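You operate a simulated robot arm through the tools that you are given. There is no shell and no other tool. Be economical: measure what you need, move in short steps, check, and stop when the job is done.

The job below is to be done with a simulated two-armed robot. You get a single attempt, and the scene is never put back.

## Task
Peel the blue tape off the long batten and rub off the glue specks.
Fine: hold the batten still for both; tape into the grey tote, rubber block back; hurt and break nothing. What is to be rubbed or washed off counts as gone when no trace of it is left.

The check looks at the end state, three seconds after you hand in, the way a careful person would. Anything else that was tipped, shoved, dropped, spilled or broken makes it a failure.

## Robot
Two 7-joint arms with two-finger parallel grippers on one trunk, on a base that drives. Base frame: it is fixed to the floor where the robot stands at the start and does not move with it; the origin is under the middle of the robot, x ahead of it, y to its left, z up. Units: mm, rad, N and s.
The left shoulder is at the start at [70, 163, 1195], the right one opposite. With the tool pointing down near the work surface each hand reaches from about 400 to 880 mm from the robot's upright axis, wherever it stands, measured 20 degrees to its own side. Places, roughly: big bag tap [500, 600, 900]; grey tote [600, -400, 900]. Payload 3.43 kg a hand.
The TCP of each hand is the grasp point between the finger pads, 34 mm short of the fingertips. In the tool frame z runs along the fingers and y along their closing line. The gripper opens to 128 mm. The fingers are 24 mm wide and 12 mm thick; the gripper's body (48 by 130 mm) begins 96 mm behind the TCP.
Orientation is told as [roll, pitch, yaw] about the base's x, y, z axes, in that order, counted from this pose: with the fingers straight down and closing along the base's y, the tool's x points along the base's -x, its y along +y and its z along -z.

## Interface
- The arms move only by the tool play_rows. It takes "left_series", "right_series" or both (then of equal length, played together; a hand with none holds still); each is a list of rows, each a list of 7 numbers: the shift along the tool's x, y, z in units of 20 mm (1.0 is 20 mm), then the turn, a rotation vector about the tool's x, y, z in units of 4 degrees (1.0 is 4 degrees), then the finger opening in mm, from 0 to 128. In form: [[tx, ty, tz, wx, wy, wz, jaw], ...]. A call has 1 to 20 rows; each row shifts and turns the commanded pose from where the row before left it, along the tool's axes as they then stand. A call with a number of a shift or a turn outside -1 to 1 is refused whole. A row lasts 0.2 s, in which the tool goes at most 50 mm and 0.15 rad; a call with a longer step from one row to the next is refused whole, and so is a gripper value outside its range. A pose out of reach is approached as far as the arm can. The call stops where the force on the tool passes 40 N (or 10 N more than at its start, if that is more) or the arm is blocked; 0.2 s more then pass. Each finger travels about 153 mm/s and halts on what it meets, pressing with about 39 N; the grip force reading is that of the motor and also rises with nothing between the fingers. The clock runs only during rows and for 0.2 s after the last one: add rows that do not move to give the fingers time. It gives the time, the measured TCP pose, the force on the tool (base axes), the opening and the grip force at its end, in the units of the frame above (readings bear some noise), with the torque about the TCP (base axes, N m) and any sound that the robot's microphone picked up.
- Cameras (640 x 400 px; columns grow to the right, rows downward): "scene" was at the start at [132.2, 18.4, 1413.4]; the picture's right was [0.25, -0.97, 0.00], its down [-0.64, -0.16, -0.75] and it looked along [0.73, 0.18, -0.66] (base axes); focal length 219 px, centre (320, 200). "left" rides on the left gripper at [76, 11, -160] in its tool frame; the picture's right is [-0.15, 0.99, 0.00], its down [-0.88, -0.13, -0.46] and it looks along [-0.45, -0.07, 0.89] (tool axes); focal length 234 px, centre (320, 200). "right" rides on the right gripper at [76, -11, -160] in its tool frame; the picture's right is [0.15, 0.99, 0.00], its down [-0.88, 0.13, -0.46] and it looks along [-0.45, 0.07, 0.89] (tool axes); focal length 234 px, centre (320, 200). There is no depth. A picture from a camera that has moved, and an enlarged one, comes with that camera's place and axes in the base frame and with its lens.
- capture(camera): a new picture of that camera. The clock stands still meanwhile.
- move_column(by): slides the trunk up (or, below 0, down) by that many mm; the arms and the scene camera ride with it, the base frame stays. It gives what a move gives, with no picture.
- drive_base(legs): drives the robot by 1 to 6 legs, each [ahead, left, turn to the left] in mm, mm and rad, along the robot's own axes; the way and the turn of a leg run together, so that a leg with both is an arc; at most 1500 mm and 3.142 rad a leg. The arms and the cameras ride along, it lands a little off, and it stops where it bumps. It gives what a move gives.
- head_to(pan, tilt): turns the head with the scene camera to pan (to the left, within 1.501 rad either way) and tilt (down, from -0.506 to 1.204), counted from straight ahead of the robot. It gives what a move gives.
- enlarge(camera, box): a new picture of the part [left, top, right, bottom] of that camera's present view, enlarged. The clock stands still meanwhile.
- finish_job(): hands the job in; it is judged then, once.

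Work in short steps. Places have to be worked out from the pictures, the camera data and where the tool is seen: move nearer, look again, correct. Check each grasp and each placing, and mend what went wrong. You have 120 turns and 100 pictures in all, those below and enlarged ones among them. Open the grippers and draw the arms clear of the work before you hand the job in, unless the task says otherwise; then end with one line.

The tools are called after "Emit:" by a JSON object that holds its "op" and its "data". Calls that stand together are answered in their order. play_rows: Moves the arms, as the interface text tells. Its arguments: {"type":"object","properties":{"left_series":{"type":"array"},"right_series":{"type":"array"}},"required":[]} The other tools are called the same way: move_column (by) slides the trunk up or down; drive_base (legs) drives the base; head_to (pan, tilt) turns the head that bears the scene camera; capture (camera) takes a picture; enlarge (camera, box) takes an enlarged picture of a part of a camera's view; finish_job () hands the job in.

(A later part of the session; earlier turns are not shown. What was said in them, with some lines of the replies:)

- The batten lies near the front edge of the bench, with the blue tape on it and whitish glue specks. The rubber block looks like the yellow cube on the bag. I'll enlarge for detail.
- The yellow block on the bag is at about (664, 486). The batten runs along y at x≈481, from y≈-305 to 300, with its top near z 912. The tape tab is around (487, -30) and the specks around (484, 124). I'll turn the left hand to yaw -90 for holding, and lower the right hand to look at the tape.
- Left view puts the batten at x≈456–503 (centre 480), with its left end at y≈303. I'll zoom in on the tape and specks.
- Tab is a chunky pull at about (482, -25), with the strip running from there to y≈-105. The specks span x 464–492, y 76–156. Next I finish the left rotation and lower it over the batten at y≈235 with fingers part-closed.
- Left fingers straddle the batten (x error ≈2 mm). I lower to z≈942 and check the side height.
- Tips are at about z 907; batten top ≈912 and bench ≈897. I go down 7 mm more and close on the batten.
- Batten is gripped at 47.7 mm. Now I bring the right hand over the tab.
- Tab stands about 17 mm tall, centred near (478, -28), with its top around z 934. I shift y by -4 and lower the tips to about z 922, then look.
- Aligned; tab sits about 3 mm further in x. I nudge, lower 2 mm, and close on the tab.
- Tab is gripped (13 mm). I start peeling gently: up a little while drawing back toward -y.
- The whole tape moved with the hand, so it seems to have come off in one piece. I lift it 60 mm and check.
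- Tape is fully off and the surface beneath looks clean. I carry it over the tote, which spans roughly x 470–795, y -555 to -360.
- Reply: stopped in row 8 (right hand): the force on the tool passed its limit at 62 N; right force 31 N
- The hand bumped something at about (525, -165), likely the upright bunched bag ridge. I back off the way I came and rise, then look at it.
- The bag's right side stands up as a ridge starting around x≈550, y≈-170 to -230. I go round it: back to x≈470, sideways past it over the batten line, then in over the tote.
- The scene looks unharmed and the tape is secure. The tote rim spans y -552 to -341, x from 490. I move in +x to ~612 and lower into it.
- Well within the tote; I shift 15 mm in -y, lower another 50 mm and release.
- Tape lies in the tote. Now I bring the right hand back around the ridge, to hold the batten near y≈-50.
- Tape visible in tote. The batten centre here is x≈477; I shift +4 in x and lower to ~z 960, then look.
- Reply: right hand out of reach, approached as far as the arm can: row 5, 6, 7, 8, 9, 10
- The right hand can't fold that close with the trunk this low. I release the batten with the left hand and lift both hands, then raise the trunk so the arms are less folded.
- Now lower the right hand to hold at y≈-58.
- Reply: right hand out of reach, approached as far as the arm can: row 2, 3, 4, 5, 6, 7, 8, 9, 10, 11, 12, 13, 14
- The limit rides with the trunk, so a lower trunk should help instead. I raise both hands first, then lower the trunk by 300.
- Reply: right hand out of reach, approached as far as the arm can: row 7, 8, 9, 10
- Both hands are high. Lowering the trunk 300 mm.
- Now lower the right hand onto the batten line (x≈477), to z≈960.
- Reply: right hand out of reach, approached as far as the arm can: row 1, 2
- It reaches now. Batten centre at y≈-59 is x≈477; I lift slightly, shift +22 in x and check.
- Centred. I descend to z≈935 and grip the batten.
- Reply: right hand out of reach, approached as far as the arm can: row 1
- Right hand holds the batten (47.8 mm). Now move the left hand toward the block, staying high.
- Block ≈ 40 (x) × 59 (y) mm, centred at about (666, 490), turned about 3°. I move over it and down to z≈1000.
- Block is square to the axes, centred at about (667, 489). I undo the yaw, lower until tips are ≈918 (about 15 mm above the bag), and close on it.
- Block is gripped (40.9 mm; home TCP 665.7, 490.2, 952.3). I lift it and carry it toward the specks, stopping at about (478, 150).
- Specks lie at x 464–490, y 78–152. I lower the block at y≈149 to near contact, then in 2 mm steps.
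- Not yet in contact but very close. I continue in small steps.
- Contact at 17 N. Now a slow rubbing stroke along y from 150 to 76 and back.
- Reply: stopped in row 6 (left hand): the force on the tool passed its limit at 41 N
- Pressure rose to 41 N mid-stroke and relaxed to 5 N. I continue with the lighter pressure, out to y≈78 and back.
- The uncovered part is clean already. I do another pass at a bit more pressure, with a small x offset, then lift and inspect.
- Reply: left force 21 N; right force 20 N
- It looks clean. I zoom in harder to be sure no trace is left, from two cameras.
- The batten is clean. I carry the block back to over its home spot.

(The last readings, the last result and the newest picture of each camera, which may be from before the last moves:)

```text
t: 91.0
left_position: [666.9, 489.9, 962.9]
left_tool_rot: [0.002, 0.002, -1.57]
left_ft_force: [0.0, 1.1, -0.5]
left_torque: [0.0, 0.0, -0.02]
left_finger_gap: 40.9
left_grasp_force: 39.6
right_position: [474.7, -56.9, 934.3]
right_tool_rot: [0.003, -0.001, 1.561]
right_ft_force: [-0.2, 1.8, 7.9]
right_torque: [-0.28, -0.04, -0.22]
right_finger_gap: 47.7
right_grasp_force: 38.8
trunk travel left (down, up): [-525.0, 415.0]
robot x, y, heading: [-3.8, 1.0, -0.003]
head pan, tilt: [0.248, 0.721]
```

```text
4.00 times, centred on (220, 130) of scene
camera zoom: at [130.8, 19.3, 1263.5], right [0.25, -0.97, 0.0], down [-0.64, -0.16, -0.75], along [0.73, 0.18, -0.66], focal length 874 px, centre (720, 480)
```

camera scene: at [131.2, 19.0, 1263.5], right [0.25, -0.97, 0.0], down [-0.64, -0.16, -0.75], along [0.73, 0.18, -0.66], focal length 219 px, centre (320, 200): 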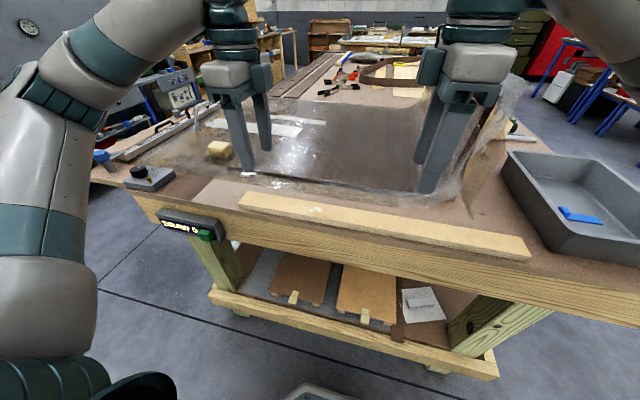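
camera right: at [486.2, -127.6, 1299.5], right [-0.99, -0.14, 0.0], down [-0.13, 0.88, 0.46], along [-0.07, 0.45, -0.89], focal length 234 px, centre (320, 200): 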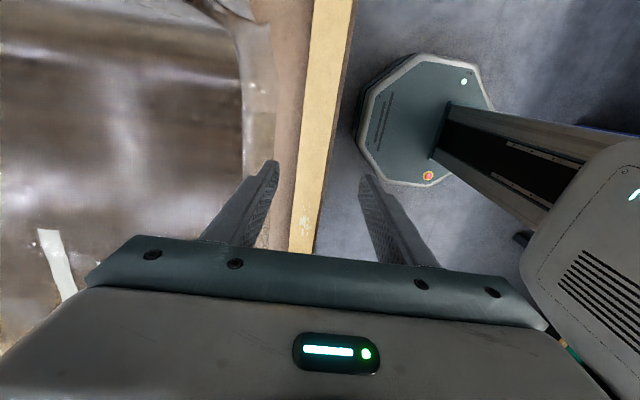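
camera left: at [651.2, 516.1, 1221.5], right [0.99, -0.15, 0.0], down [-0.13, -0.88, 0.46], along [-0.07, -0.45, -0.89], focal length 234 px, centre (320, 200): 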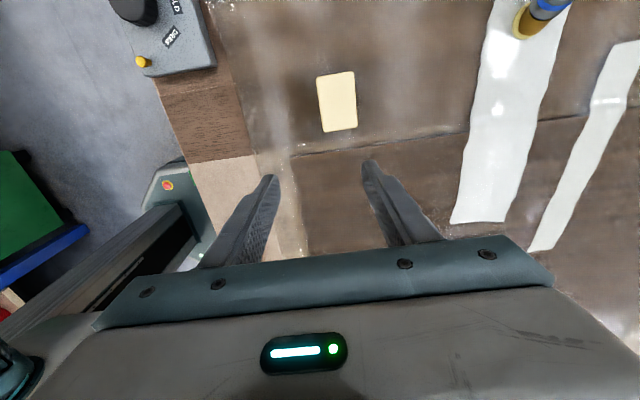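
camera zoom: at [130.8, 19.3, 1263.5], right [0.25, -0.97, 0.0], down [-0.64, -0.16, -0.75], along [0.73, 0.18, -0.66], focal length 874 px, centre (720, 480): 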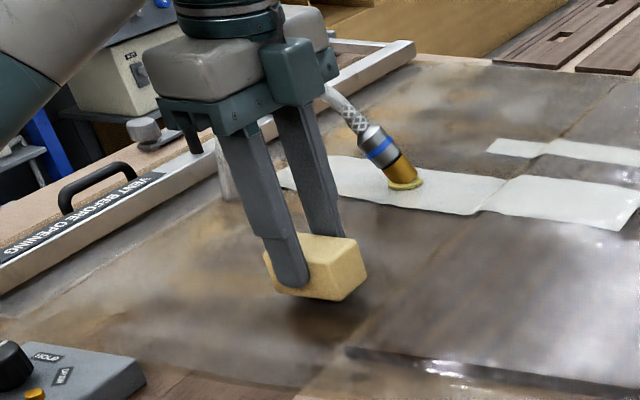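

Over the home spot, 10 mm up. I lower gently to contact.

Emit:
{"op": "play_rows", "data": {"left_series": [[0, 0, 0.25, 0, 0, 0, 34], [0, 0, 0.15, 0, 0, 0, 34], [0, 0, 0.07, 0, 0, 0, 34], [0, 0, 0, 0, 0, 0, 34]]}}

Emit:
{"op": "enlarge", "data": {"camera": "scene", "box": [180, 110, 260, 160]}}

```text
t: 92.0
left_position: [667.9, 489.9, 953.6]
left_tool_rot: [0.001, 0.002, -1.571]
left_ft_force: [0.5, -0.4, -0.3]
left_torque: [0.01, -0.02, 0.02]
left_finger_gap: 40.9
left_grasp_force: 39.5
right_position: [475.3, -57.0, 935.1]
right_tool_rot: [0.002, -0.001, 1.562]
right_ft_force: [-0.2, 1.3, 8.5]
right_torque: [-0.14, -0.1, -0.31]
right_finger_gap: 47.4
right_grasp_force: 39.7
trunk travel left (down, up): [-525.0, 415.0]
robot x, y, heading: [-0.1, -0.1, 0.001]
head pan, tilt: [0.248, 0.721]
```

```text
8.00 times, centred on (220, 135) of scene
camera zoom: at [130.8, 19.2, 1263.5], right [0.25, -0.97, 0.0], down [-0.64, -0.16, -0.75], along [0.73, 0.18, -0.66], focal length 1749 px, centre (1120, 720)
```

zoom: 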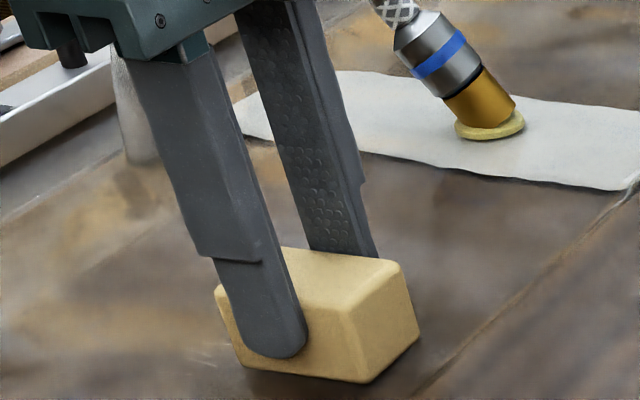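

Nearly down. Another 1.5 mm, then open slowly and withdraw upward.

Emit:
{"op": "play_rows", "data": {"left_series": [[0, 0, 0.06, 0, 0, 0, 34], [0, 0, 0.02, 0, 0, 0, 34], [0, 0, 0, 0, 0, 0, 40], [0, 0, 0, 0, 0, 0, 44], [0, 0, 0, 0, 0, 0, 50], [0, 0, 0, 0, 0, 0, 58], [0, 0, 0, 0, 0, 0, 64], [0, 0, -0.5, 0, 0, 0, 64], [0, 0, -1, 0, 0, 0, 64], [0, 0, -1, 0, 0, 0, 64], [0, 0, -1, 0, 0, 0, 64], [0, 0, -1, 0, 0, 0, 64], [0, 0, -1, 0, 0, 0, 64], [0, 0, 0, 0, 0, 0, 64]]}}

Emit:
{"op": "enlarge", "data": {"camera": "scene", "box": [140, 80, 300, 180]}}

Emit:
{"op": "capture", "data": {"camera": "left"}}

```text
t: 95.0
left_position: [667.6, 489.6, 1063.0]
left_tool_rot: [0.001, 0.002, -1.57]
left_ft_force: [-0.1, -0.3, 0.5]
left_torque: [0.04, -0.01, -0.01]
left_finger_gap: 63.9
left_grasp_force: 0.2
right_position: [474.5, -56.6, 935.5]
right_tool_rot: [0.003, -0.002, 1.564]
right_ft_force: [0.4, 0.8, 7.6]
right_torque: [0.1, -0.16, -0.2]
right_finger_gap: 47.8
right_grasp_force: 39.0
trunk travel left (down, up): [-525.0, 415.0]
robot x, y, heading: [2.0, 2.8, -0.005]
head pan, tilt: [0.248, 0.721]
```

```text
4.00 times, centred on (220, 130) of scene
camera zoom: at [130.8, 19.1, 1263.5], right [0.25, -0.97, 0.0], down [-0.64, -0.16, -0.75], along [0.73, 0.18, -0.66], focal length 874 px, centre (720, 480)
```

zoom: 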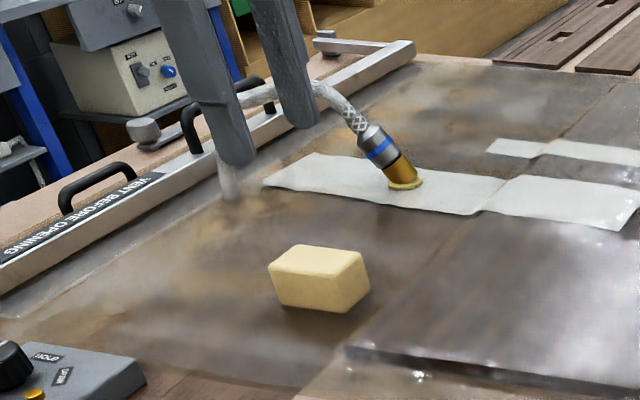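

```text
37 pictures are left
camera left: at [677.8, 566.1, 1220.3], right [0.99, -0.15, 0.0], down [-0.13, -0.88, 0.45], along [-0.07, -0.45, -0.89], focal length 234 px, centre (320, 200)
```

left: 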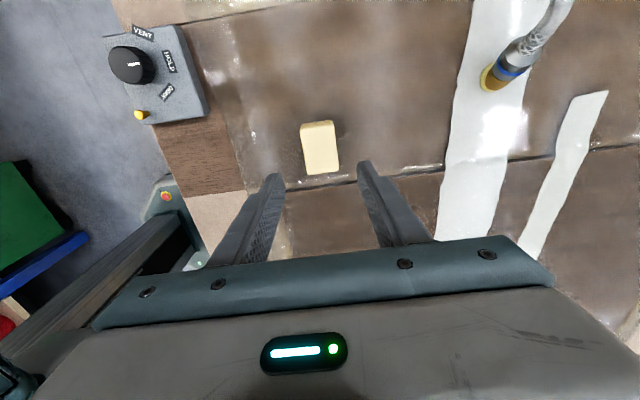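

Block is back where it was. Now release the batten with the right hand and withdraw it upward; the left retreats toward the robot.

Emit:
{"op": "play_rows", "data": {"right_series": [[0, 0, 0, 0, 0, 0, 52], [0, 0, 0, 0, 0, 0, 60], [0, 0, 0, 0, 0, 0, 70], [0, 0, 0, 0, 0, 0, 70], [0, 0, -0.5, 0, 0, 0, 70], [0, 0, -0.8, 0, 0, 0, 70], [0, 0, -1, 0, 0, 0, 70], [0, 0, -1, 0, 0, 0, 70], [0, 0, -1, 0, 0, 0, 70], [0, 0, -1, 0, 0, 0, 70], [0, 0, -1, 0, 0, 0, 70], [0, 0.5, -1, 0, 0, 0, 70], [0, 0.5, 0, 0, 0, 0, 70], [0, 0, 0, 0, 0, 0, 70]], "left_series": [[0, 0, -1, 0, 0, 0, 70], [0, 0, -1, 0, 0, 0, 70], [-0.9, -0.7, 0, 0, 0, 0, 70], [-0.9, -0.7, 0, 0, 0, 0, 70], [-0.9, -0.7, 0, 0, 0, 0, 70], [-0.9, -0.7, 0, 0, 0, 0, 70], [-0.9, -0.7, 0, 0, 0, 0, 70], [-0.9, -0.7, 0, 0, 0, 0, 70], [-0.9, -0.7, 0, 0, 0, 0, 70], [-0.9, -0.7, 0, 0, 0, 0, 70], [-0.9, -0.7, 0, 0, 0, 0, 70], [-0.9, -0.7, 0, 0, 0, 0, 70], [0, 0, 0, 0, 0, 0, 70], [0, 0, 0, 0, 0, 0, 70]]}}

Emit:
{"op": "capture", "data": {"camera": "scene"}}

Emit:
{"op": "enlarge", "data": {"camera": "scene", "box": [220, 150, 560, 300]}}

Emit:
{"op": "enlarge", "data": {"camera": "right", "box": [220, 0, 420, 250]}}

```text
t: 98.0
left_position: [526.8, 309.2, 1101.2]
left_tool_rot: [0.001, 0.001, -1.572]
left_ft_force: [0.7, 0.0, 0.1]
left_torque: [-0.01, -0.02, -0.04]
left_finger_gap: 70.0
left_grasp_force: 0.1
right_position: [446.0, -55.9, 1078.8]
right_tool_rot: [0.004, -0.003, 1.565]
right_ft_force: [0.6, 0.5, 0.0]
right_torque: [-0.02, -0.01, 0.02]
right_finger_gap: 69.9
right_grasp_force: 0.1
right hand out of reach, approached as far as the arm can: row 10, 11
trunk travel left (down, up): [-525.0, 415.0]
robot x, y, heading: [1.6, 0.1, -0.001]
head pan, tilt: [0.248, 0.721]
```

```text
36 pictures are left
camera scene: at [131.2, 18.9, 1263.5], right [0.25, -0.97, 0.0], down [-0.64, -0.16, -0.75], along [0.73, 0.18, -0.66], focal length 219 px, centre (320, 200)
```

scene: 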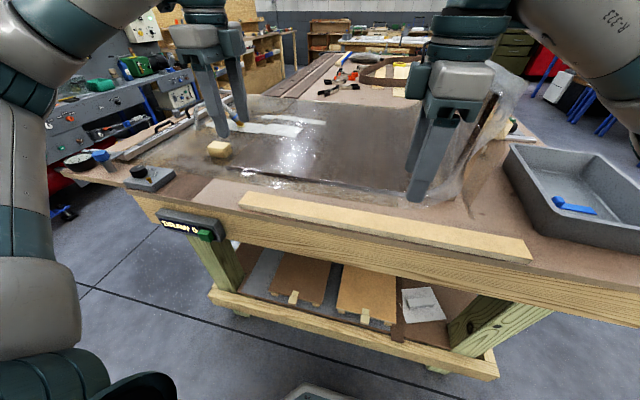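

```text
1.88 times, centred on (390, 225) of scene
camera zoom: at [131.2, 18.9, 1263.5], right [0.25, -0.97, 0.0], down [-0.64, -0.16, -0.75], along [0.73, 0.18, -0.66], focal length 412 px, centre (188, 153)
```

zoom: 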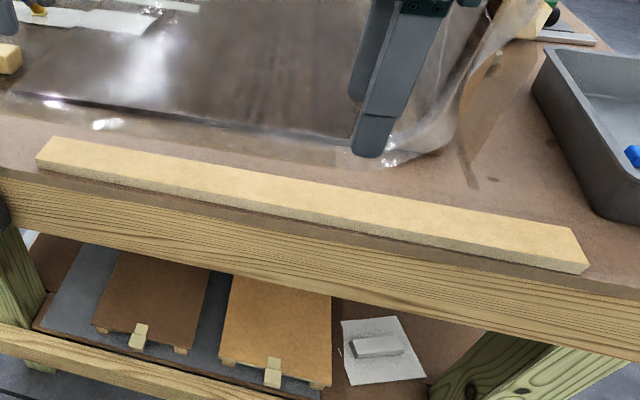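

```text
1.60 times, centred on (320, 125) of right
camera zoom: at [458.7, -130.8, 1239.1], right [-0.99, -0.14, 0.0], down [-0.12, 0.88, 0.46], along [-0.07, 0.45, -0.89], focal length 375 px, centre (320, 320)
```

zoom: 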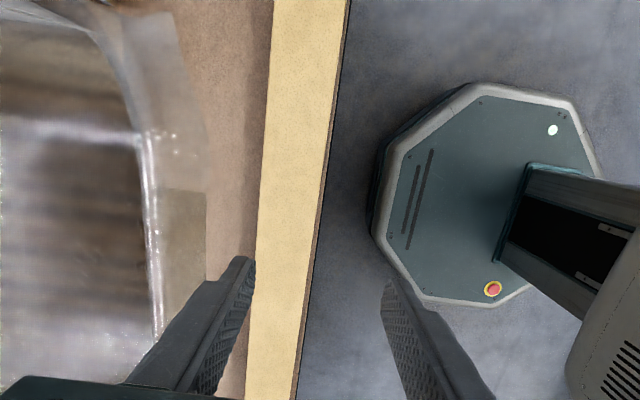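

All in place. One last check of the panel reading and the bag ridge I brushed earlier.

Emit:
{"op": "enlarge", "data": {"camera": "scene", "box": [60, 130, 260, 250]}}

Emit:
{"op": "enlarge", "data": {"camera": "scene", "box": [400, 60, 600, 230]}}

```text
3.20 times, centred on (160, 190) of scene
camera zoom: at [131.2, 18.9, 1263.5], right [0.25, -0.97, 0.0], down [-0.64, -0.16, -0.75], along [0.73, 0.18, -0.66], focal length 700 px, centre (832, 232)
```

zoom: 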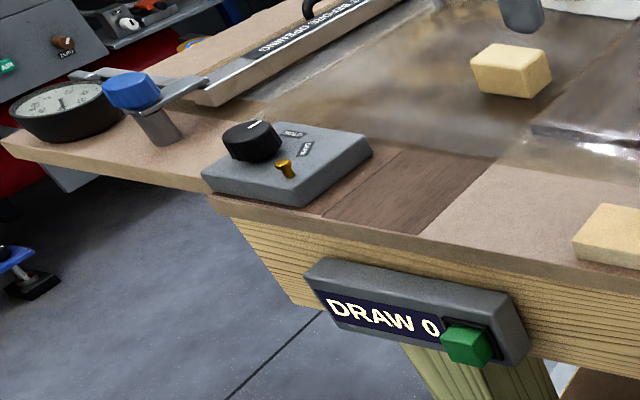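

```text
2.35 times, centred on (500, 145) of scene
camera zoom: at [131.2, 18.9, 1263.5], right [0.25, -0.97, 0.0], down [-0.64, -0.16, -0.75], along [0.73, 0.18, -0.66], focal length 514 px, centre (-104, 329)
```

zoom: 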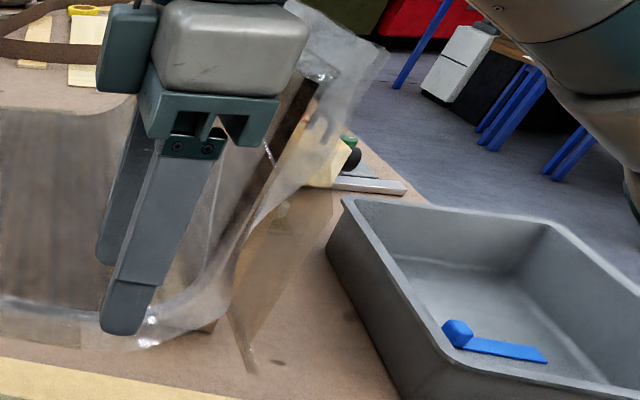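

The panel still reads "DRAW 0", the bag ridge looks unchanged, and the arms are clear. Handing in.

Emit:
{"op": "finish_job", "data": {}}

```text
The job is handed in.
```

The tape is in the grey tote, the glue specks are rubbed off with no trace visible, and the rubber block is back in its place. The batten was gripped during both jobs. While carrying the tape, the right hand once bumped the upright bag ridge (62 N); the ridge looked unchanged afterwards, but the batten may have shifted by a few millimetres.
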